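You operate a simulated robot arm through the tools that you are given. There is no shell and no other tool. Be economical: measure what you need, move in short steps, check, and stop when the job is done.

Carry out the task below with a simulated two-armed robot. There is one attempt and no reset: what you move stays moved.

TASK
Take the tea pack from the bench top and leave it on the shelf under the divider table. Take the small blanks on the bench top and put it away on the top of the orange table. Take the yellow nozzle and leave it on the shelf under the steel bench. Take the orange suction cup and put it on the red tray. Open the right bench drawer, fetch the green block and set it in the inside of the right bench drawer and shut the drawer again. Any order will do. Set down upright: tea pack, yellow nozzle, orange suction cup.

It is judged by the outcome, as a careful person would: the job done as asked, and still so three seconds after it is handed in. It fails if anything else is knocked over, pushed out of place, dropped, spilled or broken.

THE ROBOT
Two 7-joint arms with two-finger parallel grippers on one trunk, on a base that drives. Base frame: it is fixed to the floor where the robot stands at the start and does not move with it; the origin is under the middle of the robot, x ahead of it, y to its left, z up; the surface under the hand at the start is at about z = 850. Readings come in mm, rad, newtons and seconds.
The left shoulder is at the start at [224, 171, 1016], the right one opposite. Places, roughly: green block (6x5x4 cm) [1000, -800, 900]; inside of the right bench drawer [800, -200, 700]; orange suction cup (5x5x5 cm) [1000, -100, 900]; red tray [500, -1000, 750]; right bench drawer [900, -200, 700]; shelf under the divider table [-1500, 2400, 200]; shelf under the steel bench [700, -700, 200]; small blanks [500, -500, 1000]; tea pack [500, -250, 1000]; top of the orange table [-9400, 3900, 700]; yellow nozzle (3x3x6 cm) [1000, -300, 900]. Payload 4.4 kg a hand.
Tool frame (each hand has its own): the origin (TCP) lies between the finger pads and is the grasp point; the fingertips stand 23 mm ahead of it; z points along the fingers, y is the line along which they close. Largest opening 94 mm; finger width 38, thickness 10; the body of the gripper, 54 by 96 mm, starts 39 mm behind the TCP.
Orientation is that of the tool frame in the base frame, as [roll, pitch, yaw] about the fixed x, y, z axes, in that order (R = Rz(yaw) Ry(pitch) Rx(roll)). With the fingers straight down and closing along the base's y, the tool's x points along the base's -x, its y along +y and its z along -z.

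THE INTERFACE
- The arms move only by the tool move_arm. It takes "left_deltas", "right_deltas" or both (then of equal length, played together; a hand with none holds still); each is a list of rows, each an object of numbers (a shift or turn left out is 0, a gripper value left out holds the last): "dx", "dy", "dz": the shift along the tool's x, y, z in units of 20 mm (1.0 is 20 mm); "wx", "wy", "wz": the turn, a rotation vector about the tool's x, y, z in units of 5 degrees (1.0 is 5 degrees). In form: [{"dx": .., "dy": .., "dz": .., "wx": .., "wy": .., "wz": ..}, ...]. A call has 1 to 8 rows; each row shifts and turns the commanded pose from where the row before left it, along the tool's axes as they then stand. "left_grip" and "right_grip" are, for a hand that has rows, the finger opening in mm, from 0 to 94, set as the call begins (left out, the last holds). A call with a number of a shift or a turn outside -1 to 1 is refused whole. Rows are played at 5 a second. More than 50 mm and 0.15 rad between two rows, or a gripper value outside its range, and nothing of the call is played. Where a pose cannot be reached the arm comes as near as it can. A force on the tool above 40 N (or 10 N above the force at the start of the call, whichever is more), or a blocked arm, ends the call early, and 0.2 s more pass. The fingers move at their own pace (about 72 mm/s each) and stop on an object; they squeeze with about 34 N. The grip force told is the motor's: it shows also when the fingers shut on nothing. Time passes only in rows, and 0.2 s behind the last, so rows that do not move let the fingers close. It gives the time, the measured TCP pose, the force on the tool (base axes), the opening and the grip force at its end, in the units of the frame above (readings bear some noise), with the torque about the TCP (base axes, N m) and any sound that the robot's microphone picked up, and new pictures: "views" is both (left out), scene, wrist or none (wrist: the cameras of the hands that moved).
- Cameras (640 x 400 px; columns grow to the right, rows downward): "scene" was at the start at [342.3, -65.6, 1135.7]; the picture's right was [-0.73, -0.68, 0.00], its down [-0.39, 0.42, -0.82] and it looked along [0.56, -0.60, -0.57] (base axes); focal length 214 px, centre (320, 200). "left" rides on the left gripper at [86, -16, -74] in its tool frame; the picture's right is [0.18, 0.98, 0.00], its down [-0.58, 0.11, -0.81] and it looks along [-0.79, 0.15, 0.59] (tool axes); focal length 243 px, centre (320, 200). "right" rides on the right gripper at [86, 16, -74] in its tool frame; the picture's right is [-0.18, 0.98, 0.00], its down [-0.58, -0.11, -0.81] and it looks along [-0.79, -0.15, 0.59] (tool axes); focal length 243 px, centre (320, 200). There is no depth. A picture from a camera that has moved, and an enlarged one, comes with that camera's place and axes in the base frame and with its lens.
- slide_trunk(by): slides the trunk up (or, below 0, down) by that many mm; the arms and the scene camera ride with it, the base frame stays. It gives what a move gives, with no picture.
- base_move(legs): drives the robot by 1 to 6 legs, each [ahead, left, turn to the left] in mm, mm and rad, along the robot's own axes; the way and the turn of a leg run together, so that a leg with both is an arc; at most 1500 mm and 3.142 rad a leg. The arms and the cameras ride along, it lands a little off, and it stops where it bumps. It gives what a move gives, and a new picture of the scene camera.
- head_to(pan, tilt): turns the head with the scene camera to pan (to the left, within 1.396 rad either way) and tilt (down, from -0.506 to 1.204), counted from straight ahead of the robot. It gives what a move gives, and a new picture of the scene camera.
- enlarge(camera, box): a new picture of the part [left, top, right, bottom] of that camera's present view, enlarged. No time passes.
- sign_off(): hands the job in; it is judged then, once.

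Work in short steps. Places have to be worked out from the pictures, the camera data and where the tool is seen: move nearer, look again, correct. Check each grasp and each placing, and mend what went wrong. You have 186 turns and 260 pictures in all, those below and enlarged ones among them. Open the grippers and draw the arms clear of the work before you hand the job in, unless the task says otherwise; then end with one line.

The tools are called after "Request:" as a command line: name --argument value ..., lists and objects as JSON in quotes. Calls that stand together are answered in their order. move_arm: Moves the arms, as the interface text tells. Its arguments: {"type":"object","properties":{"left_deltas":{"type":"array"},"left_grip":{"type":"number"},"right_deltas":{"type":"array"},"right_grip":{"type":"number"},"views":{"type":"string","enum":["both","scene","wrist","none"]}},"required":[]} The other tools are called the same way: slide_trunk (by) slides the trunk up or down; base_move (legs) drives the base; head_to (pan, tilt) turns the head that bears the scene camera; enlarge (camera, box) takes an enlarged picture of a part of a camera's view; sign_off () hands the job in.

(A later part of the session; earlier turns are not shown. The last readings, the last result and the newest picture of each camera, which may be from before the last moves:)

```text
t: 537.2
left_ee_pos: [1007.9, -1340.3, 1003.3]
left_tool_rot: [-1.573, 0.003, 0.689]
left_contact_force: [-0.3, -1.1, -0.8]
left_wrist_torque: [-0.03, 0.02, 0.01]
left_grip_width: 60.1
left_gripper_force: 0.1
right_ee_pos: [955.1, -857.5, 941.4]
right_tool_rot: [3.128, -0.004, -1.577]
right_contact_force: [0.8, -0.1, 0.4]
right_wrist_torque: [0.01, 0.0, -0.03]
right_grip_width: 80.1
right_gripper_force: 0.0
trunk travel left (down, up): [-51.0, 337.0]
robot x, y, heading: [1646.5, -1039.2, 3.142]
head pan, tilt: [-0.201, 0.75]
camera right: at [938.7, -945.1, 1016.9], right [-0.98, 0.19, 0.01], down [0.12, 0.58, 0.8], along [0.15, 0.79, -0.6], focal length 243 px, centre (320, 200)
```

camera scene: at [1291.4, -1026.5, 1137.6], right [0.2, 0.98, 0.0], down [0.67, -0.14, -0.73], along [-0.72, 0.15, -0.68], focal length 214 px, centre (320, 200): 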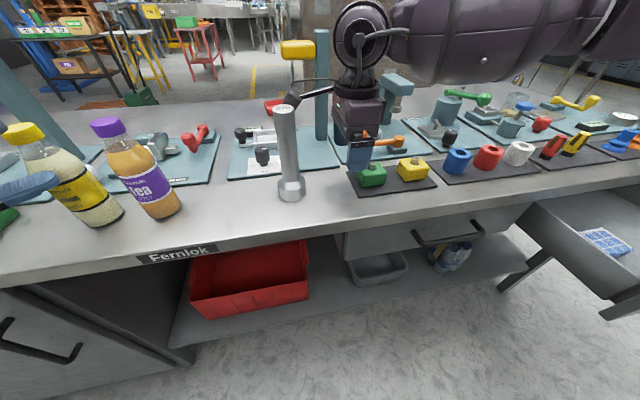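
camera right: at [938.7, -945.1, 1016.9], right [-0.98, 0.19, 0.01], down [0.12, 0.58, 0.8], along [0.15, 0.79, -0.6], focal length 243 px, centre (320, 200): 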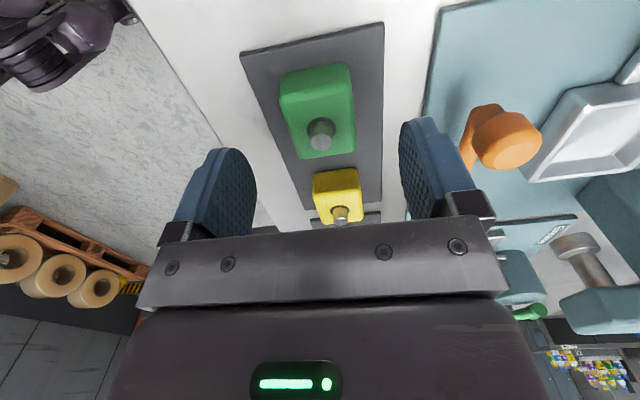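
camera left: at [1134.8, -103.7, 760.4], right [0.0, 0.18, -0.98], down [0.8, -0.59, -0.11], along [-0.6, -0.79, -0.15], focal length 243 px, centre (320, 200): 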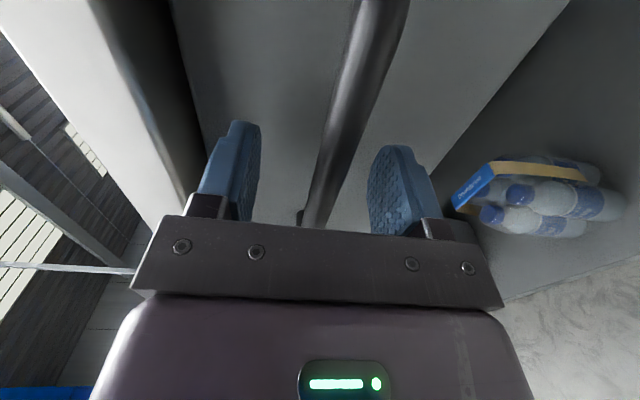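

Block centre ≈(953,−866). I nudge 8 mm and lower to z≈880, then close.

Request:
move_arm --right_deltas '[{"dx": 0.4, "dz": 0.7}, {"dz": 0.8}, {"dz": 0.8}, {"dz": 0.75}]' --views "wrist"

Request:
move_arm --right_deltas '[{}, {}, {}, {}]' --right_grip 0 --views "wrist"

```text
t: 538.2
left_ee_pos: [1007.2, -1340.2, 1001.3]
left_tool_rot: [-1.573, 0.0, 0.691]
left_contact_force: [0.5, -1.0, -0.6]
left_wrist_torque: [-0.04, -0.01, -0.01]
left_grip_width: 60.1
left_gripper_force: 0.0
right_ee_pos: [953.3, -868.2, 880.7]
right_tool_rot: [3.13, -0.005, -1.576]
right_contact_force: [0.3, -0.3, -0.3]
right_wrist_torque: [0.0, -0.01, 0.0]
right_grip_width: 80.1
right_gripper_force: 0.1
trunk travel left (down, up): [-51.0, 337.0]
robot x, y, heading: [1647.7, -1046.5, 3.14]
head pan, tilt: [-0.201, 0.75]
camera right: at [936.8, -953.7, 955.9], right [-0.98, 0.19, 0.01], down [0.12, 0.58, 0.8], along [0.15, 0.79, -0.6], focal length 243 px, centre (320, 200)
```

right: 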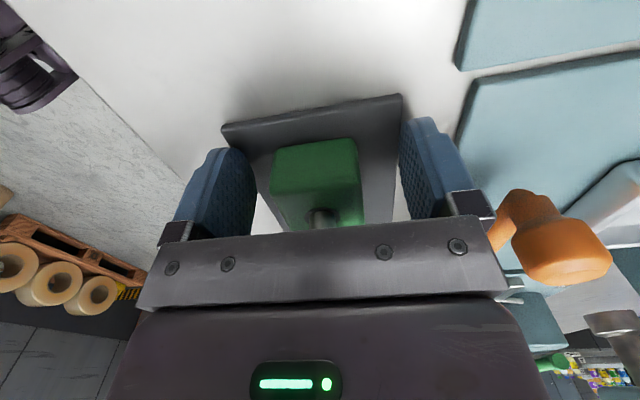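

```text
t: 539.2
left_ee_pos: [1008.2, -1340.4, 1003.3]
left_tool_rot: [-1.574, 0.003, 0.691]
left_contact_force: [0.1, 0.8, -0.4]
left_wrist_torque: [0.02, -0.02, 0.01]
left_grip_width: 60.0
left_gripper_force: 0.1
right_ee_pos: [952.0, -867.8, 882.3]
right_tool_rot: [3.129, -0.003, -1.577]
right_contact_force: [-0.8, 0.6, 1.5]
right_wrist_torque: [0.03, 0.0, 0.01]
right_grip_width: 43.5
right_gripper_force: 34.1
trunk travel left (down, up): [-51.0, 337.0]
robot x, y, heading: [1648.9, -1039.9, 3.141]
head pan, tilt: [-0.201, 0.75]
camera right: at [937.0, -953.8, 956.5], right [-0.98, 0.19, 0.01], down [0.12, 0.58, 0.8], along [0.15, 0.79, -0.6], focal length 243 px, centre (320, 200)
```

right: 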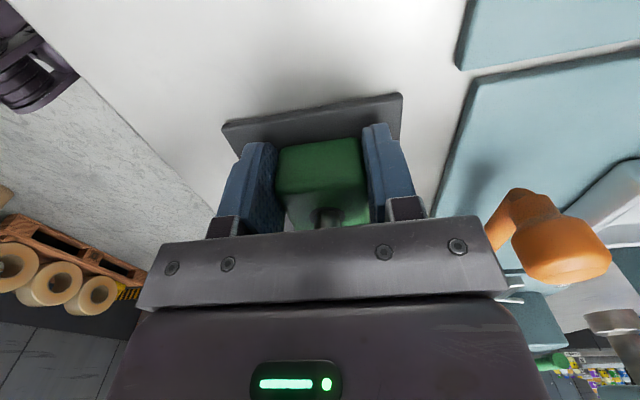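

Gripped the block (43.5 mm). I lift it, back off and drive to the open drawer.

Request:
move_arm --right_deltas '[{"dz": -1}, {"dz": -1}, {"dz": -1}, {"dz": -1}, {"dz": -1}]' --views "none"

Request:
base_move --legs '[[-195, 0, 0], [0, -730, 0]]'

Request:
move_arm --right_deltas '[{"dz": 0.2}]' --views "wrist"

```text
t: 540.4
left_ee_pos: [1009.3, -1341.2, 1003.3]
left_tool_rot: [-1.572, 0.004, 0.693]
left_contact_force: [0.0, 0.2, 0.4]
left_wrist_torque: [0.0, 0.01, 0.02]
left_grip_width: 59.8
left_gripper_force: 0.0
right_ee_pos: [954.5, -866.4, 980.5]
right_tool_rot: [3.131, 0.0, -1.576]
right_contact_force: [0.2, -0.4, -0.8]
right_wrist_torque: [0.0, -0.03, 0.0]
right_grip_width: 43.7
right_gripper_force: 34.0
trunk travel left (down, up): [-51.0, 337.0]
robot x, y, heading: [1645.2, -1043.7, 3.138]
head pan, tilt: [-0.201, 0.75]
```

```text
t: 548.4
left_ee_pos: [1202.4, -613.4, 1002.0]
left_tool_rot: [-1.572, 0.002, 0.695]
left_contact_force: [-0.6, -0.3, -0.4]
left_wrist_torque: [-0.01, -0.02, 0.02]
left_grip_width: 60.1
left_gripper_force: 0.0
right_ee_pos: [1148.8, -140.2, 980.5]
right_tool_rot: [3.131, -0.001, -1.575]
right_contact_force: [-0.2, 0.2, -0.5]
right_wrist_torque: [-0.01, -0.01, 0.0]
right_grip_width: 43.5
right_gripper_force: 33.9
trunk travel left (down, up): [-51.0, 337.0]
robot x, y, heading: [1843.7, -310.2, -3.14]
head pan, tilt: [-0.201, 0.75]
camera scene: at [1485.7, -297.3, 1137.6], right [0.2, 0.98, 0.0], down [0.67, -0.14, -0.73], along [-0.72, 0.14, -0.68], focal length 214 px, centre (320, 200)
```

scene: 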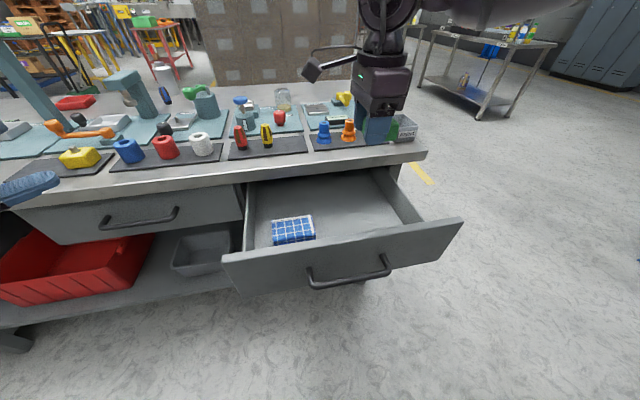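

```text
t: 548.8
left_ee_pos: [1204.0, -612.9, 1002.0]
left_tool_rot: [-1.572, 0.001, 0.693]
left_contact_force: [-0.9, 0.2, -0.3]
left_wrist_torque: [0.0, 0.0, 0.03]
left_grip_width: 60.2
left_gripper_force: 0.0
right_ee_pos: [1148.5, -138.9, 976.2]
right_tool_rot: [3.133, -0.002, -1.574]
right_contact_force: [0.5, -0.2, -1.3]
right_wrist_torque: [-0.03, 0.0, 0.01]
right_grip_width: 43.4
right_gripper_force: 33.4
trunk travel left (down, up): [-51.0, 337.0]
robot x, y, heading: [1839.7, -310.7, -3.142]
head pan, tilt: [-0.201, 0.75]
camera right: at [1132.5, -225.6, 1052.0], right [-0.98, 0.19, 0.01], down [0.12, 0.58, 0.8], along [0.14, 0.79, -0.6], focal length 243 px, centre (320, 200)
```

right: 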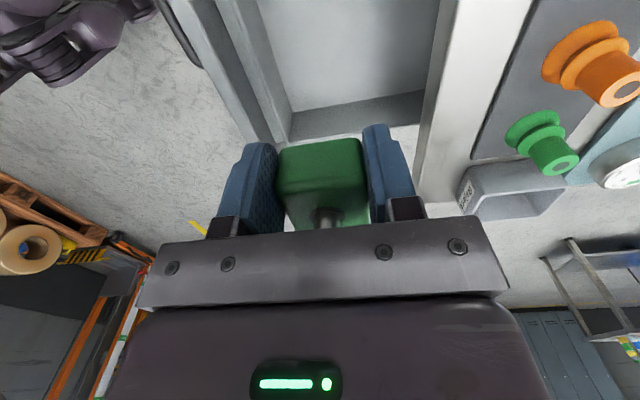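

The drawer interior spans roughly x 1040–1240, y −410…30, with the hand over its free right half. I lower into it.

Request:
move_arm --right_deltas '[{"dz": 1}, {"dz": 1}, {"dz": 1}, {"dz": 1}, {"dz": 1}, {"dz": 1}, {"dz": 1}, {"dz": 1}]' --views "none"

Request:
move_arm --right_deltas '[{"dz": 0.8}, {"dz": 0.8}, {"dz": 0.5}]' --views "both"

```text
t: 550.6
left_ee_pos: [1203.2, -612.0, 1001.8]
left_tool_rot: [-1.574, 0.0, 0.695]
left_contact_force: [0.5, -0.2, 0.2]
left_wrist_torque: [0.02, 0.0, -0.01]
left_grip_width: 59.8
left_gripper_force: 0.1
right_ee_pos: [1145.8, -138.7, 817.4]
right_tool_rot: [3.131, -0.002, -1.575]
right_contact_force: [0.9, 0.8, -1.0]
right_wrist_torque: [-0.02, -0.01, 0.03]
right_grip_width: 43.6
right_gripper_force: 33.9
trunk travel left (down, up): [-51.0, 337.0]
robot x, y, heading: [1838.8, -314.3, -3.137]
head pan, tilt: [-0.201, 0.75]
```

```text
t: 551.4
left_ee_pos: [1203.3, -612.8, 1001.6]
left_tool_rot: [-1.574, 0.002, 0.694]
left_contact_force: [0.5, -0.1, 0.0]
left_wrist_torque: [-0.01, 0.01, 0.02]
left_grip_width: 59.9
left_gripper_force: 0.1
right_ee_pos: [1142.2, -127.0, 776.9]
right_tool_rot: [3.13, -0.004, -1.574]
right_contact_force: [0.6, -0.4, -1.0]
right_wrist_torque: [-0.03, -0.01, 0.0]
right_grip_width: 43.5
right_gripper_force: 33.9
right hand out of reach, approached as far as the arm can: row 2, 3
trunk travel left (down, up): [-51.0, 337.0]
robot x, y, heading: [1840.9, -308.7, -3.138]
head pan, tilt: [-0.201, 0.75]
camera scene: at [1485.4, -297.2, 1137.4], right [0.2, 0.98, 0.0], down [0.67, -0.14, -0.73], along [-0.72, 0.14, -0.68], focal length 214 px, centre (320, 200)
camera right: at [1126.7, -214.5, 852.1], right [-0.98, 0.19, 0.01], down [0.12, 0.58, 0.8], along [0.14, 0.79, -0.6], focal length 243 px, centre (320, 200)
```

scene: 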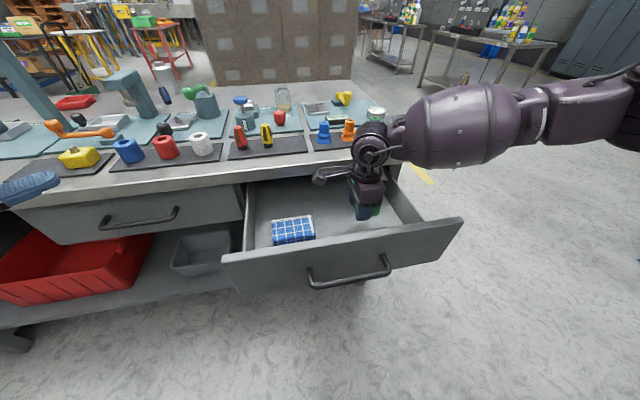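
right: 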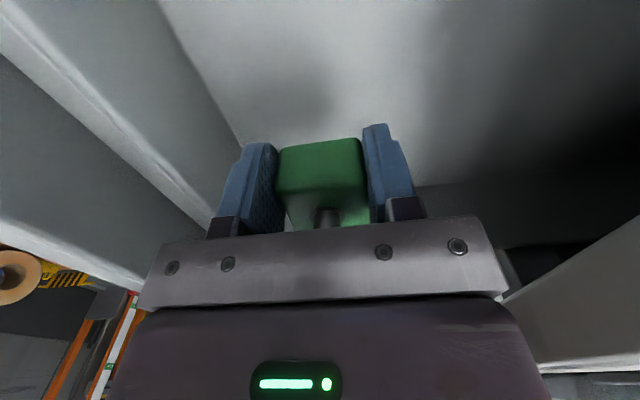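

The arm's low limit is reached; I lower the trunk 40 mm to go on.

Request:
slide_trunk --by -35

Request:
move_arm --right_deltas '[{"dz": 0.2}]' --views "both"

```text
t: 552.2
left_ee_pos: [1204.4, -612.1, 969.4]
left_tool_rot: [-1.572, 0.004, 0.694]
left_contact_force: [-0.1, -0.1, 0.6]
left_wrist_torque: [-0.02, 0.02, -0.01]
left_grip_width: 60.1
left_gripper_force: 0.1
right_ee_pos: [1141.2, -129.1, 745.2]
right_tool_rot: [3.131, -0.004, -1.575]
right_contact_force: [-0.3, 1.2, -0.3]
right_wrist_torque: [-0.01, 0.01, 0.0]
right_grip_width: 43.4
right_gripper_force: 33.8
trunk travel left (down, up): [-16.0, 372.0]
robot x, y, heading: [1838.5, -309.2, -3.138]
head pan, tilt: [-0.201, 0.75]
```

```text
t: 552.6
left_ee_pos: [1203.5, -612.4, 967.2]
left_tool_rot: [-1.572, 0.002, 0.694]
left_contact_force: [0.5, -0.1, -0.4]
left_wrist_torque: [0.06, -0.01, -0.02]
left_grip_width: 60.0
left_gripper_force: 0.0
right_ee_pos: [1142.2, -129.6, 740.3]
right_tool_rot: [3.129, -0.004, -1.574]
right_contact_force: [-1.1, -0.5, -0.7]
right_wrist_torque: [-0.03, 0.01, 0.02]
right_grip_width: 43.3
right_gripper_force: 34.0
trunk travel left (down, up): [-16.0, 372.0]
robot x, y, heading: [1840.0, -313.9, -3.139]
head pan, tilt: [-0.201, 0.75]
camera scene: at [1461.5, -297.4, 1095.7], right [0.2, 0.98, 0.0], down [0.67, -0.14, -0.73], along [-0.72, 0.14, -0.68], focal length 214 px, centre (320, 200)
camera right: at [1126.8, -215.4, 814.3], right [-0.98, 0.19, 0.01], down [0.12, 0.58, 0.8], along [0.14, 0.79, -0.6], focal length 243 px, centre (320, 200)
```

scene: 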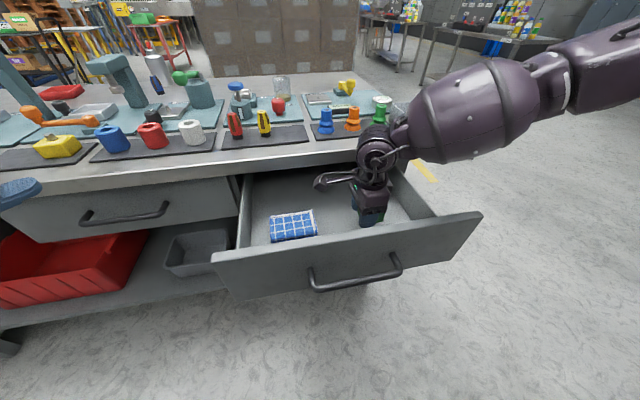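
right: 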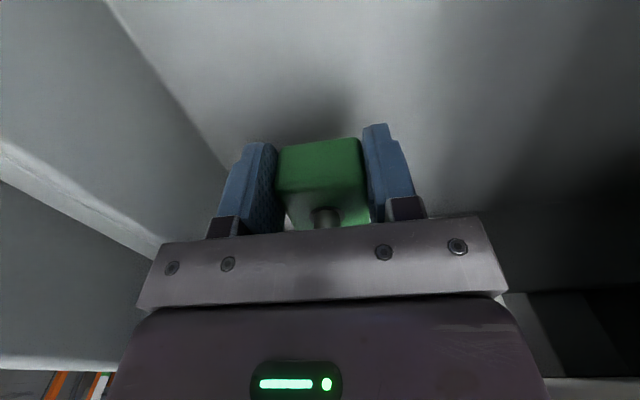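

The floor is near (shadow close). I lower in small steps.

Request:
move_arm --right_deltas '[{"dz": 0.25}, {"dz": 0.25}]' --views "none"

Request:
move_arm --right_deltas '[{"dz": 0.25}, {"dz": 0.25}]' --views "wrist"

```text
t: 553.2
left_ee_pos: [1203.3, -611.9, 967.7]
left_tool_rot: [-1.571, 0.001, 0.694]
left_contact_force: [0.0, 0.0, -0.6]
left_wrist_torque: [0.01, -0.01, -0.02]
left_grip_width: 60.0
left_gripper_force: 0.0
right_ee_pos: [1142.4, -128.0, 729.5]
right_tool_rot: [3.132, -0.003, -1.573]
right_contact_force: [-1.0, 0.3, -1.3]
right_wrist_torque: [-0.05, 0.0, 0.0]
right_grip_width: 43.4
right_gripper_force: 34.4
trunk travel left (down, up): [-16.0, 372.0]
robot x, y, heading: [1841.4, -316.4, -3.142]
head pan, tilt: [-0.201, 0.75]
```

```text
t: 553.8
left_ee_pos: [1203.2, -612.7, 968.1]
left_tool_rot: [-1.573, 0.002, 0.695]
left_contact_force: [-0.2, -0.9, -0.8]
left_wrist_torque: [0.02, 0.01, 0.01]
left_grip_width: 59.8
left_gripper_force: 0.0
right_ee_pos: [1142.3, -129.9, 719.7]
right_tool_rot: [3.132, -0.002, -1.574]
right_contact_force: [-0.1, -0.6, -0.7]
right_wrist_torque: [0.03, 0.0, 0.0]
right_grip_width: 43.3
right_gripper_force: 33.8
trunk travel left (down, up): [-16.0, 372.0]
robot x, y, heading: [1837.1, -311.6, -3.138]
head pan, tilt: [-0.201, 0.75]
camera right: at [1126.5, -215.3, 793.7], right [-0.98, 0.19, 0.01], down [0.12, 0.58, 0.8], along [0.14, 0.79, -0.6], focal length 243 px, centre (320, 200)
```

right: 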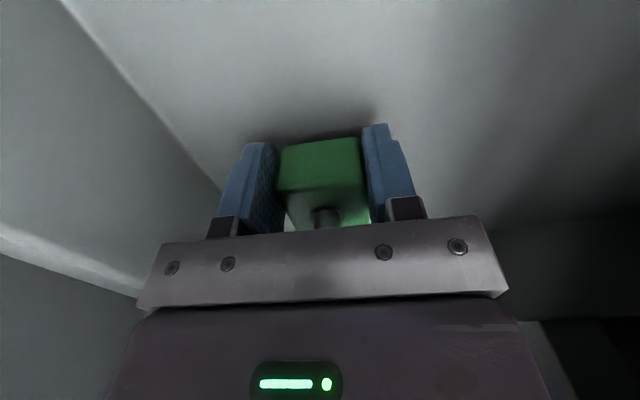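

Request:
move_arm --right_deltas '[{"dz": 0.25}, {"dz": 0.25}]' --views "none"

Request:
move_arm --right_deltas '[{"dz": 0.2}, {"dz": 0.2}]' --views "none"

```text
t: 554.4
left_ee_pos: [1202.4, -612.3, 967.6]
left_tool_rot: [-1.573, 0.0, 0.695]
left_contact_force: [0.0, -0.7, 0.9]
left_wrist_torque: [-0.02, 0.01, -0.02]
left_grip_width: 60.2
left_gripper_force: 0.1
right_ee_pos: [1141.9, -128.3, 709.9]
right_tool_rot: [3.132, -0.003, -1.573]
right_contact_force: [0.4, -0.3, -0.4]
right_wrist_torque: [-0.01, 0.04, -0.03]
right_grip_width: 43.4
right_gripper_force: 33.7
trunk travel left (down, up): [-16.0, 372.0]
robot x, y, heading: [1840.7, -308.5, -3.137]
head pan, tilt: [-0.201, 0.75]
```

```text
t: 555.0
left_ee_pos: [1205.1, -612.5, 971.2]
left_tool_rot: [-1.569, 0.005, 0.693]
left_contact_force: [0.3, 0.2, -0.6]
left_wrist_torque: [0.01, 0.0, 0.01]
left_grip_width: 59.9
left_gripper_force: 0.0
right_ee_pos: [1141.6, -130.0, 706.3]
right_tool_rot: [3.123, -0.006, -1.576]
right_contact_force: [-1.9, 7.7, 36.0]
right_wrist_torque: [0.38, -0.89, 0.12]
right_grip_width: 43.5
right_gripper_force: 34.1
trunk travel left (down, up): [-16.0, 372.0]
robot x, y, heading: [1838.3, -308.6, -3.137]
head pan, tilt: [-0.201, 0.75]
```

The block is on the drawer floor. I release it and rise.

Request:
move_arm --right_deltas '[{"dz": -0.1}, {}, {"dz": -0.5}, {"dz": -1}, {"dz": -1}, {"dz": -1}, {"dz": -1}, {"dz": -1}]' --right_grip 75 --views "none"

Request:
move_arm --right_deltas '[{"dz": -1}, {"dz": -1}, {"dz": -1}, {"dz": -1}, {"dz": -1}, {"dz": -1}, {"dz": -1}, {"dz": -1}]' --views "scene"

```text
t: 556.8
left_ee_pos: [1203.5, -612.1, 968.2]
left_tool_rot: [-1.57, 0.002, 0.694]
left_contact_force: [-0.6, 0.2, 0.4]
left_wrist_torque: [0.0, -0.02, 0.01]
left_grip_width: 60.1
left_gripper_force: 0.2
right_ee_pos: [1144.4, -128.5, 812.9]
right_tool_rot: [3.131, -0.003, -1.575]
right_contact_force: [0.1, -1.3, 1.1]
right_wrist_torque: [0.03, 0.0, -0.01]
right_grip_width: 74.9
right_gripper_force: 0.1
trunk travel left (down, up): [-16.0, 372.0]
robot x, y, heading: [1841.0, -308.9, -3.142]
head pan, tilt: [-0.201, 0.75]
```

```text
t: 558.6
left_ee_pos: [1202.6, -613.0, 968.6]
left_tool_rot: [-1.572, 0.002, 0.696]
left_contact_force: [0.0, -0.3, 0.2]
left_wrist_torque: [-0.02, 0.0, 0.01]
left_grip_width: 59.8
left_gripper_force: 0.1
right_ee_pos: [1143.8, -128.9, 973.5]
right_tool_rot: [3.131, -0.004, -1.574]
right_contact_force: [0.2, 0.4, 0.0]
right_wrist_torque: [0.03, -0.01, -0.01]
right_grip_width: 75.3
right_gripper_force: 0.1
trunk travel left (down, up): [-16.0, 372.0]
robot x, y, heading: [1836.7, -312.8, -3.143]
head pan, tilt: [-0.201, 0.75]
camera scene: at [1461.7, -297.4, 1095.8], right [0.2, 0.98, 0.0], down [0.67, -0.13, -0.73], along [-0.72, 0.14, -0.68], focal length 214 px, centre (320, 200)
```

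scene: 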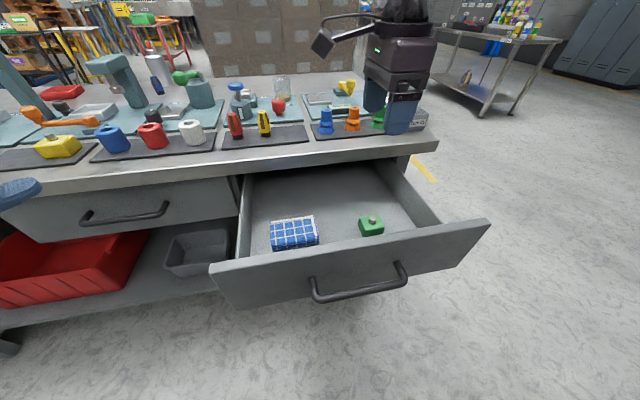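

Green block rests in the drawer. I now turn to −130° again and bring the left hand in front of the handle to push the drawer shut.

Request:
base_move --legs '[[0, 0, 0.87], [-450, -700, 0]]'

Request:
move_arm --left_deltas '[{"dy": 1}, {"dy": 1}, {"dy": 1}, {"dy": 1}, {"dy": 1}, {"dy": 1}, {"dy": 1}, {"dy": 1}]' --left_grip 50 --views "none"

Request:
move_arm --left_deltas '[{"dy": 1}, {"dy": 1}, {"dy": 1}, {"dy": 0.2}]' --views "wrist"

```text
t: 567.4
left_ee_pos: [1417.0, -198.8, 967.4]
left_tool_rot: [-1.573, 0.0, 1.565]
left_contact_force: [-0.1, -0.2, 0.1]
left_wrist_torque: [-0.04, -0.01, -0.04]
left_grip_width: 59.9
left_gripper_force: 0.2
right_ee_pos: [1008.9, 67.8, 972.6]
right_tool_rot: [3.131, -0.005, -0.702]
right_contact_force: [0.6, 0.6, 1.0]
right_wrist_torque: [-0.01, 0.0, 0.01]
right_grip_width: 74.9
right_gripper_force: 0.1
trunk travel left (down, up): [-16.0, 372.0]
robot x, y, heading: [1596.2, 481.0, -2.269]
head pan, tilt: [-0.201, 0.75]
camera scene: at [1341.3, 200.7, 1095.7], right [-0.62, 0.78, 0.0], down [0.53, 0.42, -0.73], along [-0.57, -0.46, -0.68], focal length 214 px, centre (320, 200)
```

scene: 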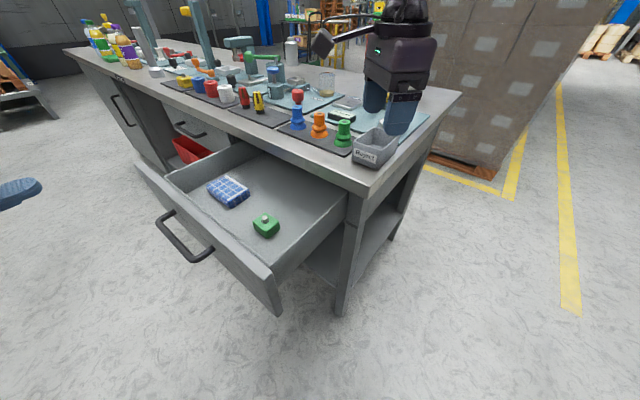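

```text
t: 569.2
left_ee_pos: [1417.4, -200.1, 807.1]
left_tool_rot: [-1.572, 0.002, 1.565]
left_contact_force: [-0.5, 0.3, 0.3]
left_wrist_torque: [-0.01, 0.04, 0.03]
left_grip_width: 49.9
left_gripper_force: 0.0
right_ee_pos: [1008.5, 67.1, 972.9]
right_tool_rot: [3.131, -0.003, -0.702]
right_contact_force: [0.1, -0.1, -0.7]
right_wrist_torque: [-0.01, 0.02, 0.01]
right_grip_width: 75.0
right_gripper_force: 0.2
trunk travel left (down, up): [-16.0, 372.0]
robot x, y, heading: [1599.5, 481.1, -2.271]
head pan, tilt: [-0.201, 0.75]
```

```text
t: 570.2
left_ee_pos: [1417.4, -199.0, 743.4]
left_tool_rot: [-1.571, 0.004, 1.566]
left_contact_force: [-0.3, -0.3, -1.0]
left_wrist_torque: [-0.02, -0.02, -0.01]
left_grip_width: 50.3
left_gripper_force: 0.2
right_ee_pos: [1008.2, 67.7, 972.0]
right_tool_rot: [3.13, -0.005, -0.703]
right_contact_force: [0.8, -0.1, -0.2]
right_wrist_torque: [0.01, -0.01, 0.0]
right_grip_width: 75.0
right_gripper_force: 0.0
trunk travel left (down, up): [-16.0, 372.0]
robot x, y, heading: [1596.1, 480.5, -2.271]
head pan, tilt: [-0.201, 0.75]
camera left: at [1492.8, -114.7, 761.5], right [0.0, 0.18, -0.98], down [0.8, -0.59, -0.11], along [-0.6, -0.79, -0.15], focal length 243 px, centre (320, 200)
```

left: 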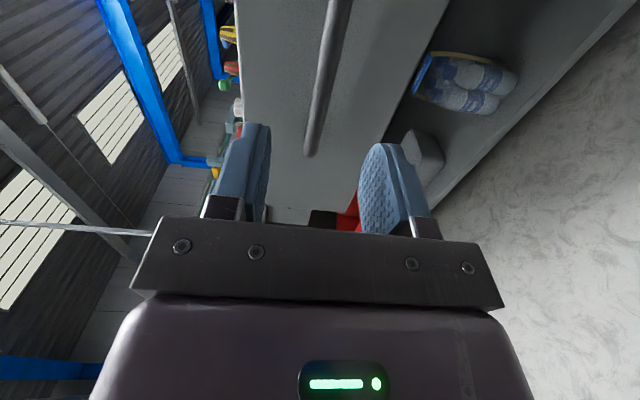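

The hand is in line with the bar. I push forward with the jaws straddling it.

Request:
move_arm --left_deltas '[{"dz": 1}, {"dz": 1}, {"dz": 1}, {"dz": 1}, {"dz": 1}, {"dz": 1}, {"dz": 1}, {"dz": 1}]' --views "none"

Request:
move_arm --left_deltas '[{"dz": 1}, {"dz": 1}, {"dz": 1}, {"dz": 1}, {"dz": 1}, {"dz": 1}, {"dz": 1}]' --views "scene"

```text
t: 572.0
left_ee_pos: [1256.3, -199.0, 743.3]
left_tool_rot: [-1.571, 0.002, 1.566]
left_contact_force: [0.5, 0.6, 0.1]
left_wrist_torque: [0.03, -0.02, -0.02]
left_grip_width: 50.0
left_gripper_force: 0.0
right_ee_pos: [1008.1, 68.3, 972.6]
right_tool_rot: [3.131, -0.003, -0.703]
right_contact_force: [0.2, 0.9, 0.7]
right_wrist_torque: [-0.01, 0.0, 0.02]
right_grip_width: 74.9
right_gripper_force: 0.1
trunk travel left (down, up): [-16.0, 372.0]
robot x, y, heading: [1598.4, 483.0, -2.269]
head pan, tilt: [-0.201, 0.75]
```

```text
t: 573.6
left_ee_pos: [1117.8, -197.6, 741.9]
left_tool_rot: [-1.573, 0.003, 1.565]
left_contact_force: [0.5, 0.5, 0.4]
left_wrist_torque: [-0.01, 0.01, 0.02]
left_grip_width: 50.0
left_gripper_force: 0.0
right_ee_pos: [1008.5, 67.4, 973.1]
right_tool_rot: [3.132, -0.003, -0.704]
right_contact_force: [-0.7, -0.9, 1.0]
right_wrist_torque: [0.01, -0.03, 0.0]
right_grip_width: 74.8
right_gripper_force: 0.0
trunk travel left (down, up): [-16.0, 372.0]
robot x, y, heading: [1601.3, 483.0, -2.27]
head pan, tilt: [-0.201, 0.75]
camera scene: at [1341.1, 200.7, 1095.6], right [-0.62, 0.78, 0.0], down [0.53, 0.42, -0.73], along [-0.57, -0.46, -0.68], focal length 214 px, centre (320, 200)
```

scene: 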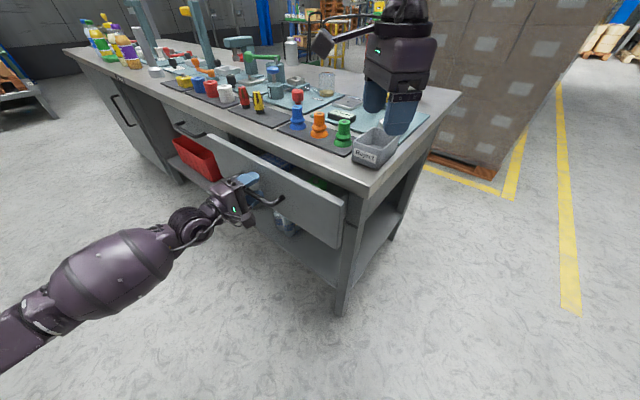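

The drawer is nearly in. I continue until it stops.

Request:
move_arm --left_deltas '[{"dz": 0.8}, {"dz": 0.8}, {"dz": 0.8}, {"dz": 0.6}, {"dz": 0.5}, {"dz": 0.4}, {"dz": 0.3}, {"dz": 0.3}]' --views "scene"

```text
t: 575.1
left_ee_pos: [1046.8, -197.0, 741.5]
left_tool_rot: [-1.572, 0.001, 1.567]
left_contact_force: [18.5, 9.2, 4.6]
left_wrist_torque: [-0.29, 0.67, 0.13]
left_grip_width: 52.2
left_gripper_force: 1.8
right_ee_pos: [1012.1, 66.5, 974.5]
right_tool_rot: [3.129, -0.005, -0.696]
right_contact_force: [0.2, -0.6, -1.0]
right_wrist_torque: [0.01, -0.01, -0.01]
right_grip_width: 74.9
right_gripper_force: 0.1
trunk travel left (down, up): [-16.0, 372.0]
robot x, y, heading: [1597.6, 481.4, -2.262]
head pan, tilt: [-0.201, 0.75]
stopped in row 7 (left hand): the force on the tool passed its limit at 51 N (the readings are from after the stop); the commanded pose is now the measured one
camera scene: at [1344.7, 200.9, 1096.3], right [-0.63, 0.78, 0.0], down [0.53, 0.43, -0.73], along [-0.57, -0.46, -0.68], focal length 214 px, centre (320, 200)
```

scene: 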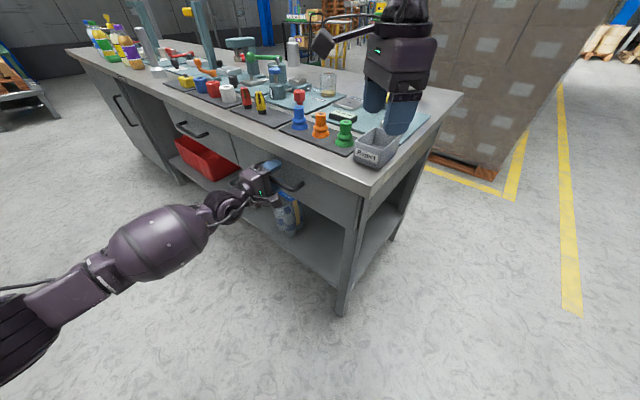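

Stopped firmly at 51 N: the drawer seems shut. I withdraw the hand and inspect.

Request:
move_arm --left_deltas '[{"dz": -1}, {"dz": -1}, {"dz": -1}, {"dz": -1}, {"dz": -1}, {"dz": -1}, {"dz": -1}, {"dz": -1}]' --views "none"

Request:
enlarge --camera "scene" --box '[140, 70, 400, 233]'

```text
t: 576.9
left_ee_pos: [1204.3, -198.5, 740.8]
left_tool_rot: [-1.574, 0.002, 1.567]
left_contact_force: [-0.7, 0.1, -0.1]
left_wrist_torque: [0.01, 0.01, 0.01]
left_grip_width: 50.1
left_gripper_force: 0.0
right_ee_pos: [1009.6, 66.2, 972.9]
right_tool_rot: [3.129, -0.004, -0.701]
right_contact_force: [-0.5, 0.6, -0.4]
right_wrist_torque: [0.0, 0.0, 0.0]
right_grip_width: 75.0
right_gripper_force: 0.1
trunk travel left (down, up): [-16.0, 372.0]
robot x, y, heading: [1601.0, 483.4, -2.265]
head pan, tilt: [-0.201, 0.75]
```

```text
2.45 times, centred on (270, 152) of scene
camera zoom: at [1342.9, 200.3, 1095.8], right [-0.62, 0.78, 0.0], down [0.53, 0.43, -0.73], along [-0.57, -0.46, -0.68], focal length 526 px, centre (443, 319)
```

zoom: 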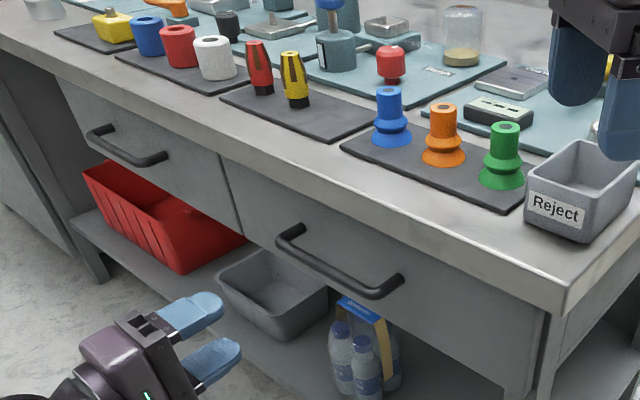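

The drawer is flush shut. Next the yellow nozzle with the left hand: I raise the trunk and turn the hand so that its jaws close horizontally, pitched 35° down.

Request:
slide_trunk --by 200

Request:
move_arm --left_deltas '[{"wx": -0.305, "wy": -0.305, "wz": -0.966}, {"wx": -0.305, "wy": -0.305, "wz": -0.966}, {"wx": -0.305, "wy": -0.305, "wz": -0.966}, {"wx": -0.305, "wy": -0.305, "wz": -0.966}, {"wx": -0.305, "wy": -0.305, "wz": -0.966}, {"wx": -0.305, "wy": -0.305, "wz": -0.966}, {"wx": -0.305, "wy": -0.305, "wz": -0.966}, {"wx": -0.305, "wy": -0.305, "wz": -0.966}]' --views "none"

Request:
move_arm --left_deltas '[{"wx": -0.305, "wy": -0.305, "wz": -0.966}, {"wx": -0.305, "wy": -0.305, "wz": -0.966}, {"wx": -0.305, "wy": -0.305, "wz": -0.966}, {"wx": -0.305, "wy": -0.305, "wz": -0.966}, {"wx": -0.305, "wy": -0.305, "wz": -0.966}, {"wx": -0.305, "wy": -0.305, "wz": -0.966}, {"wx": -0.305, "wy": -0.305, "wz": -0.966}, {"wx": -0.305, "wy": -0.305, "wz": -0.966}]' --views "none"

Request:
move_arm --left_deltas '[{"wx": -0.305, "wy": -0.305, "wz": -0.966}, {"wx": -0.305, "wy": -0.305, "wz": -0.966}]' --left_grip 60 --views "both"

```text
t: 579.0
left_ee_pos: [1203.7, -199.6, 937.5]
left_tool_rot: [-1.578, -0.002, 1.567]
left_contact_force: [1.0, 0.4, -0.3]
left_wrist_torque: [-0.01, 0.04, -0.01]
left_grip_width: 49.9
left_gripper_force: 0.0
right_ee_pos: [1083.8, 150.8, 1367.1]
right_tool_rot: [2.76, -0.005, -0.698]
right_contact_force: [-0.8, 0.0, -0.2]
right_wrist_torque: [0.02, -0.02, 0.0]
right_grip_width: 75.3
right_gripper_force: 0.1
trunk travel left (down, up): [-216.0, 172.0]
robot x, y, heading: [1599.5, 482.1, -2.268]
head pan, tilt: [-0.201, 0.75]
```

```text
t: 580.9
left_ee_pos: [1202.5, -198.7, 941.0]
left_tool_rot: [-1.909, -0.632, 1.903]
left_contact_force: [-0.5, -0.5, -0.3]
left_wrist_torque: [-0.01, 0.0, 0.0]
left_grip_width: 50.3
left_gripper_force: 0.0
right_ee_pos: [1083.7, 153.2, 1368.6]
right_tool_rot: [2.757, -0.006, -0.699]
right_contact_force: [-0.5, 0.5, 0.5]
right_wrist_torque: [0.0, 0.0, 0.02]
right_grip_width: 74.9
right_gripper_force: 0.1
trunk travel left (down, up): [-216.0, 172.0]
robot x, y, heading: [1602.0, 482.7, -2.265]
head pan, tilt: [-0.201, 0.75]
```

```text
t: 582.6
left_ee_pos: [1202.6, -198.9, 940.3]
left_tool_rot: [-2.831, -0.984, 2.829]
left_contact_force: [-1.4, 0.2, 0.2]
left_wrist_torque: [0.05, -0.01, 0.0]
left_grip_width: 50.0
left_gripper_force: 0.0
right_ee_pos: [1083.3, 152.9, 1368.7]
right_tool_rot: [2.757, -0.004, -0.697]
right_contact_force: [-0.4, -0.3, 0.4]
right_wrist_torque: [-0.01, 0.03, -0.01]
right_grip_width: 75.0
right_gripper_force: 0.2
trunk travel left (down, up): [-216.0, 172.0]
robot x, y, heading: [1596.9, 482.1, -2.267]
head pan, tilt: [-0.201, 0.75]
```

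```text
t: 583.2
left_ee_pos: [1202.2, -199.1, 941.2]
left_tool_rot: [-3.141, -0.958, 3.137]
left_contact_force: [0.1, -0.2, -0.5]
left_wrist_torque: [-0.02, -0.02, -0.01]
left_grip_width: 60.1
left_gripper_force: 0.1
right_ee_pos: [1083.4, 154.3, 1368.8]
right_tool_rot: [2.757, -0.006, -0.699]
right_contact_force: [-0.5, -0.3, -0.4]
right_wrist_torque: [-0.01, 0.02, 0.02]
right_grip_width: 75.0
right_gripper_force: 0.0
trunk travel left (down, up): [-216.0, 172.0]
robot x, y, heading: [1595.1, 482.7, -2.27]
head pan, tilt: [-0.201, 0.75]
camera scene: at [1459.7, 340.6, 1335.2], right [-0.62, 0.78, 0.0], down [0.53, 0.43, -0.73], along [-0.57, -0.46, -0.68], focal length 214 px, centre (320, 200)
camera left: at [1214.0, -216.2, 1056.4], right [-0.1, 0.98, 0.15], down [0.99, 0.11, -0.01], along [-0.03, 0.15, -0.99], focal length 243 px, centre (320, 200)
```

scene: 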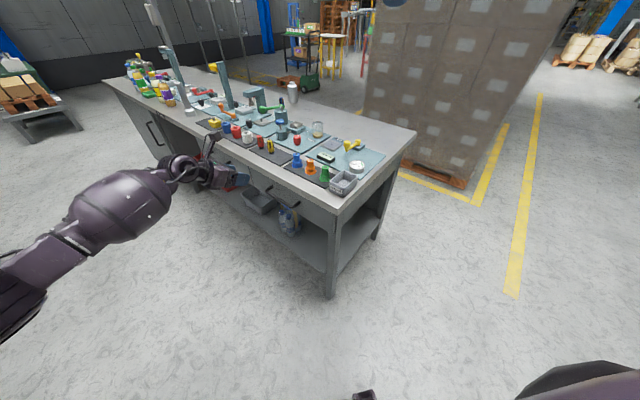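
left: 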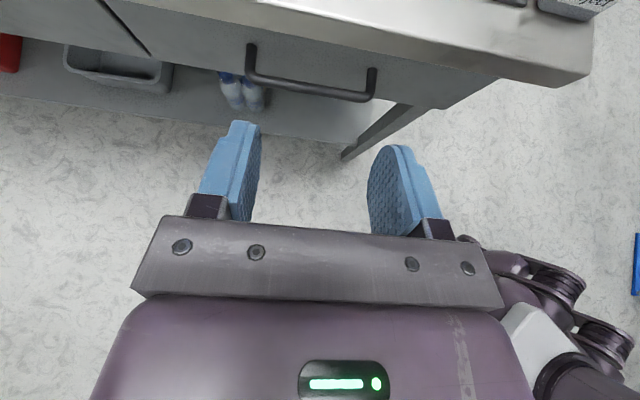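

The hand attitude is right (closing along y, 35° down). I move the base so the hand stands ~100 mm short of the nozzle.

Request:
base_move --legs '[[205, -46, 0]]'

Request:
move_arm --left_deltas '[{"dx": 0.3}]' --views "wrist"

```text
t: 584.9
left_ee_pos: [1036.4, -326.3, 941.4]
left_tool_rot: [-3.139, -0.957, 3.135]
left_contact_force: [0.6, -0.1, -0.4]
left_wrist_torque: [-0.01, 0.0, -0.03]
left_grip_width: 60.1
left_gripper_force: 0.1
right_ee_pos: [915.2, 27.6, 1368.2]
right_tool_rot: [2.758, -0.006, -0.699]
right_contact_force: [-0.3, -0.4, 0.1]
right_wrist_torque: [0.0, -0.03, 0.01]
right_grip_width: 74.9
right_gripper_force: 0.1
trunk travel left (down, up): [-216.0, 172.0]
robot x, y, heading: [1433.3, 355.0, -2.266]
head pan, tilt: [-0.201, 0.75]
camera scene: at [1293.2, 213.4, 1335.2], right [-0.62, 0.78, 0.0], down [0.53, 0.43, -0.73], along [-0.57, -0.46, -0.68], focal length 214 px, centre (320, 200)
```

scene: 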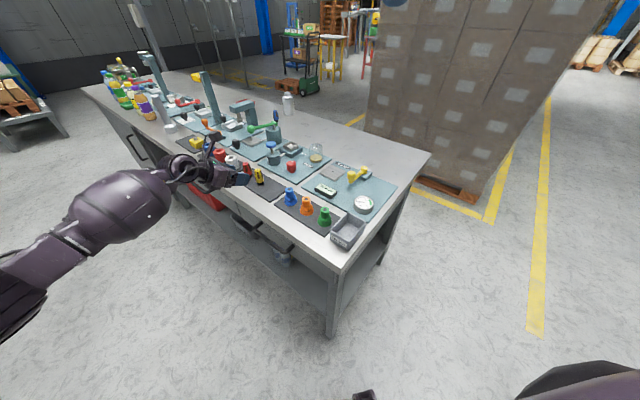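

```text
t: 585.3
left_ee_pos: [1032.8, -324.9, 946.2]
left_tool_rot: [-3.138, -0.956, 3.134]
left_contact_force: [0.4, -0.1, 0.2]
left_wrist_torque: [-0.01, -0.02, -0.01]
left_grip_width: 60.1
left_gripper_force: 0.0
right_ee_pos: [916.9, 27.5, 1368.4]
right_tool_rot: [2.758, -0.005, -0.701]
right_contact_force: [-0.2, 0.0, -0.1]
right_wrist_torque: [0.01, -0.01, -0.01]
right_grip_width: 75.3
right_gripper_force: 0.1
trunk travel left (down, up): [-216.0, 172.0]
robot x, y, heading: [1430.8, 358.9, -2.269]
head pan, tilt: [-0.201, 0.75]
camera left: at [1044.4, -342.4, 1062.0], right [-0.1, 0.98, 0.15], down [0.99, 0.1, -0.01], along [-0.03, 0.15, -0.99], focal length 243 px, centre (320, 200)
```

left: 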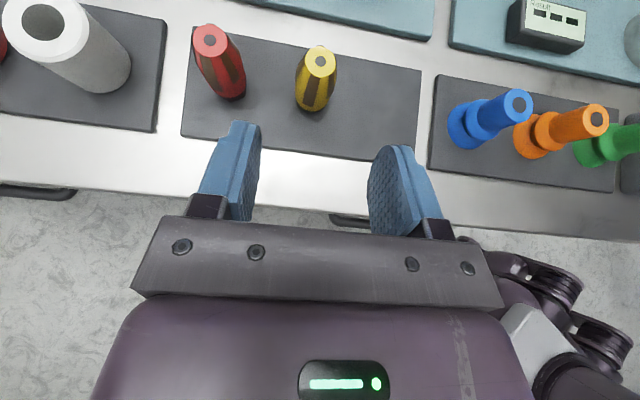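

The yellow nozzle is at (956,−326), right in line. I advance 97 mm along the fingers.

Request:
move_arm --left_deltas '[{"dz": 1, "dx": -0.25}, {"dz": 1}, {"dz": 1}, {"dz": 1}, {"dz": 0.85}]' --views "wrist"

```text
t: 586.5
left_ee_pos: [956.3, -326.1, 885.3]
left_tool_rot: [-3.137, -0.955, 3.133]
left_contact_force: [-1.1, -0.3, -1.6]
left_wrist_torque: [0.0, 0.04, 0.0]
left_grip_width: 60.1
left_gripper_force: 0.0
right_ee_pos: [915.7, 26.9, 1368.3]
right_tool_rot: [2.758, -0.007, -0.701]
right_contact_force: [0.0, -0.4, 0.0]
right_wrist_torque: [-0.01, -0.02, -0.04]
right_grip_width: 75.2
right_gripper_force: 0.1
trunk travel left (down, up): [-216.0, 172.0]
robot x, y, heading: [1433.3, 354.0, -2.271]
head pan, tilt: [-0.201, 0.75]
camera left: at [967.3, -342.5, 1000.8], right [-0.1, 0.98, 0.15], down [0.99, 0.1, -0.01], along [-0.02, 0.15, -0.99], focal length 243 px, centre (320, 200)
```

left: 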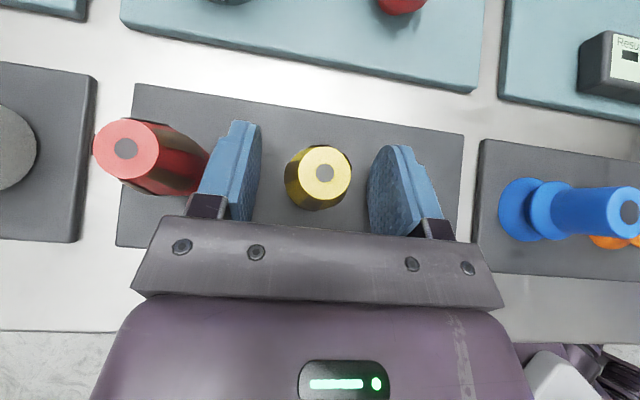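

The nozzle sits between the fingers. I close and lift.

Request:
move_arm --left_deltas '[{}, {}, {}]' --left_grip 0 --views "none"

Request:
move_arm --left_deltas '[{"dx": 0.4, "dz": -0.29}, {"dx": 0.82, "dz": -0.57}, {"dx": 0.82, "dz": -0.57}, {"dx": 0.82, "dz": -0.57}]' --views "wrist"

```text
t: 587.3
left_ee_pos: [956.5, -324.7, 886.3]
left_tool_rot: [-3.138, -0.958, 3.135]
left_contact_force: [0.2, -0.6, 0.4]
left_wrist_torque: [0.01, 0.01, -0.03]
left_grip_width: 27.0
left_gripper_force: 33.9
right_ee_pos: [917.2, 26.2, 1370.1]
right_tool_rot: [2.758, -0.005, -0.699]
right_contact_force: [0.0, 0.2, 0.3]
right_wrist_torque: [0.02, -0.03, -0.02]
right_grip_width: 74.9
right_gripper_force: 0.1
trunk travel left (down, up): [-216.0, 172.0]
robot x, y, heading: [1430.3, 355.6, -2.261]
head pan, tilt: [-0.201, 0.75]
```

```text
t: 588.3
left_ee_pos: [956.2, -324.2, 956.8]
left_tool_rot: [-3.138, -0.958, 3.134]
left_contact_force: [0.1, 0.1, -1.0]
left_wrist_torque: [-0.03, -0.02, -0.02]
left_grip_width: 27.1
left_gripper_force: 33.8
right_ee_pos: [917.1, 27.2, 1369.2]
right_tool_rot: [2.757, -0.005, -0.699]
right_contact_force: [-0.3, 0.1, 0.3]
right_wrist_torque: [-0.02, -0.02, 0.03]
right_grip_width: 74.7
right_gripper_force: 0.0
trunk travel left (down, up): [-216.0, 172.0]
robot x, y, heading: [1433.7, 357.0, -2.264]
head pan, tilt: [-0.201, 0.75]
camera left: at [967.6, -342.0, 1071.4], right [-0.1, 0.98, 0.15], down [0.99, 0.1, -0.01], along [-0.03, 0.15, -0.99], focal length 243 px, centre (320, 200)
```

left: 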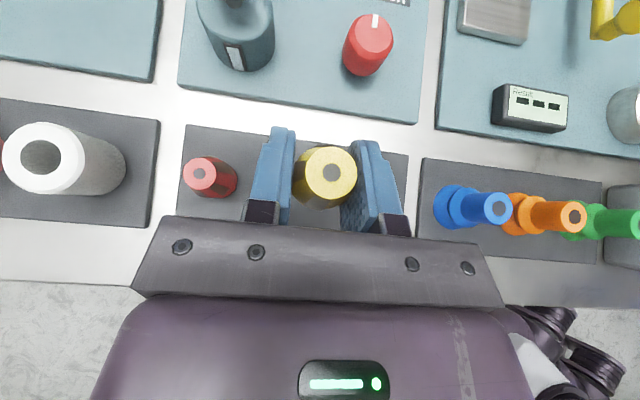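

Nozzle is held. The shelf is free between the bottle pack (y≈−340) and the bench's right end; I back off to y≈−120 and lower trunk and arm.

Request:
base_move --legs '[[-400, 160, 0]]'

Request:
slide_trunk --by -216

Request:
move_arm --left_deltas '[{"dx": -0.82, "dz": 0.57}, {"dx": -0.82, "dz": 0.57}, {"dx": -0.82, "dz": 0.57}, {"dx": -0.82, "dz": 0.57}, {"dx": -0.82, "dz": 0.57}, {"dx": -0.82, "dz": 0.57}, {"dx": -0.82, "dz": 0.57}, {"dx": -0.82, "dz": 0.57}]' --views "none"

Request:
move_arm --left_deltas '[{"dx": -0.82, "dz": 0.57}, {"dx": -0.82, "dz": 0.57}, {"dx": -0.82, "dz": 0.57}, {"dx": -0.82, "dz": 0.57}, {"dx": -0.82, "dz": 0.57}, {"dx": -0.82, "dz": 0.57}, {"dx": -0.82, "dz": 0.57}, {"dx": -0.82, "dz": 0.57}]' --views "both"

```text
t: 590.9
left_ee_pos: [1335.7, -121.0, 955.8]
left_tool_rot: [-3.139, -0.955, 3.13]
left_contact_force: [-0.3, 0.4, -0.7]
left_wrist_torque: [0.01, 0.0, 0.01]
left_grip_width: 27.1
left_gripper_force: 34.2
right_ee_pos: [1297.1, 231.2, 1369.9]
right_tool_rot: [2.756, -0.004, -0.703]
right_contact_force: [-0.6, -0.4, -0.4]
right_wrist_torque: [-0.02, 0.02, 0.0]
right_grip_width: 74.9
right_gripper_force: 0.1
trunk travel left (down, up): [-216.0, 172.0]
robot x, y, heading: [1814.7, 558.6, -2.268]
head pan, tilt: [-0.201, 0.75]
camera scene: at [1674.1, 417.1, 1335.2], right [-0.62, 0.78, 0.0], down [0.53, 0.42, -0.73], along [-0.57, -0.46, -0.68], focal length 214 px, centre (320, 200)
```

scene: 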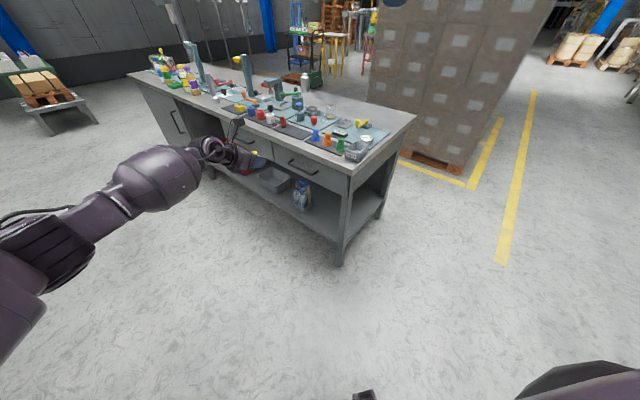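

```text
t: 593.2
left_ee_pos: [1335.5, -121.0, 741.3]
left_tool_rot: [-3.138, -0.958, 3.128]
left_contact_force: [1.0, 0.3, -1.4]
left_wrist_torque: [-0.02, -0.01, -0.01]
left_grip_width: 26.9
left_gripper_force: 33.9
right_ee_pos: [1298.1, 232.2, 1153.1]
right_tool_rot: [2.755, -0.006, -0.701]
right_contact_force: [0.2, 0.1, 0.6]
right_wrist_torque: [-0.01, 0.02, 0.04]
right_grip_width: 74.8
right_gripper_force: 0.2
trunk travel left (down, up): [0.0, 388.0]
robot x, y, heading: [1815.9, 560.9, -2.267]
head pan, tilt: [-0.201, 0.75]
```

```text
t: 595.0
left_ee_pos: [1336.6, -121.5, 580.0]
left_tool_rot: [-3.139, -0.955, 3.132]
left_contact_force: [0.3, 0.0, -1.3]
left_wrist_torque: [0.04, 0.01, 0.01]
left_grip_width: 26.9
left_gripper_force: 34.2
right_ee_pos: [1295.5, 230.5, 1153.1]
right_tool_rot: [2.757, -0.005, -0.701]
right_contact_force: [-0.1, -0.2, -0.7]
right_wrist_torque: [0.01, 0.01, -0.01]
right_grip_width: 74.9
right_gripper_force: 0.0
trunk travel left (down, up): [0.0, 388.0]
robot x, y, heading: [1812.9, 556.2, -2.27]
head pan, tilt: [-0.201, 0.75]
```

```text
t: 596.8
left_ee_pos: [1336.3, -120.6, 418.5]
left_tool_rot: [-3.141, -0.957, 3.134]
left_contact_force: [-0.1, 0.0, -1.3]
left_wrist_torque: [-0.03, 0.04, 0.04]
left_grip_width: 26.9
left_gripper_force: 33.9
right_ee_pos: [1294.9, 231.4, 1151.8]
right_tool_rot: [2.759, -0.004, -0.701]
right_contact_force: [-1.2, 0.4, 0.2]
right_wrist_torque: [-0.03, 0.0, 0.01]
right_grip_width: 74.8
right_gripper_force: 0.1
trunk travel left (down, up): [0.0, 388.0]
robot x, y, heading: [1812.9, 559.2, -2.268]
head pan, tilt: [-0.201, 0.75]
camera scene: at [1550.4, 270.3, 1078.2], right [-0.62, 0.78, 0.0], down [0.53, 0.42, -0.73], along [-0.57, -0.45, -0.68], focal length 214 px, centre (320, 200)
camera left: at [1347.1, -138.1, 534.6], right [-0.1, 0.98, 0.15], down [0.99, 0.1, -0.01], along [-0.03, 0.15, -0.99], focal length 243 px, centre (320, 200)
```

scene: 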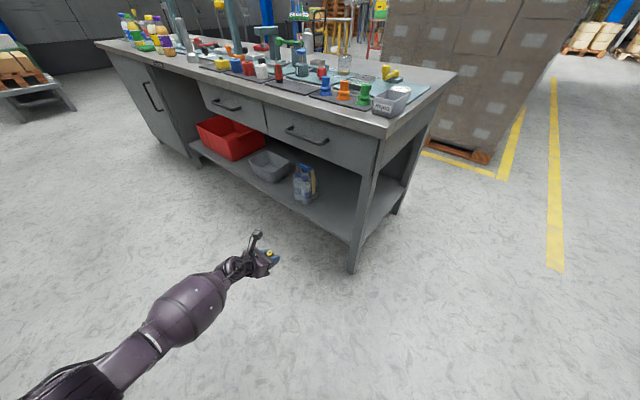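
left: 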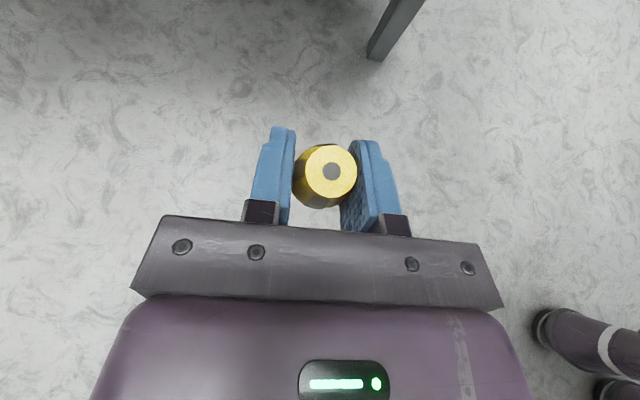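

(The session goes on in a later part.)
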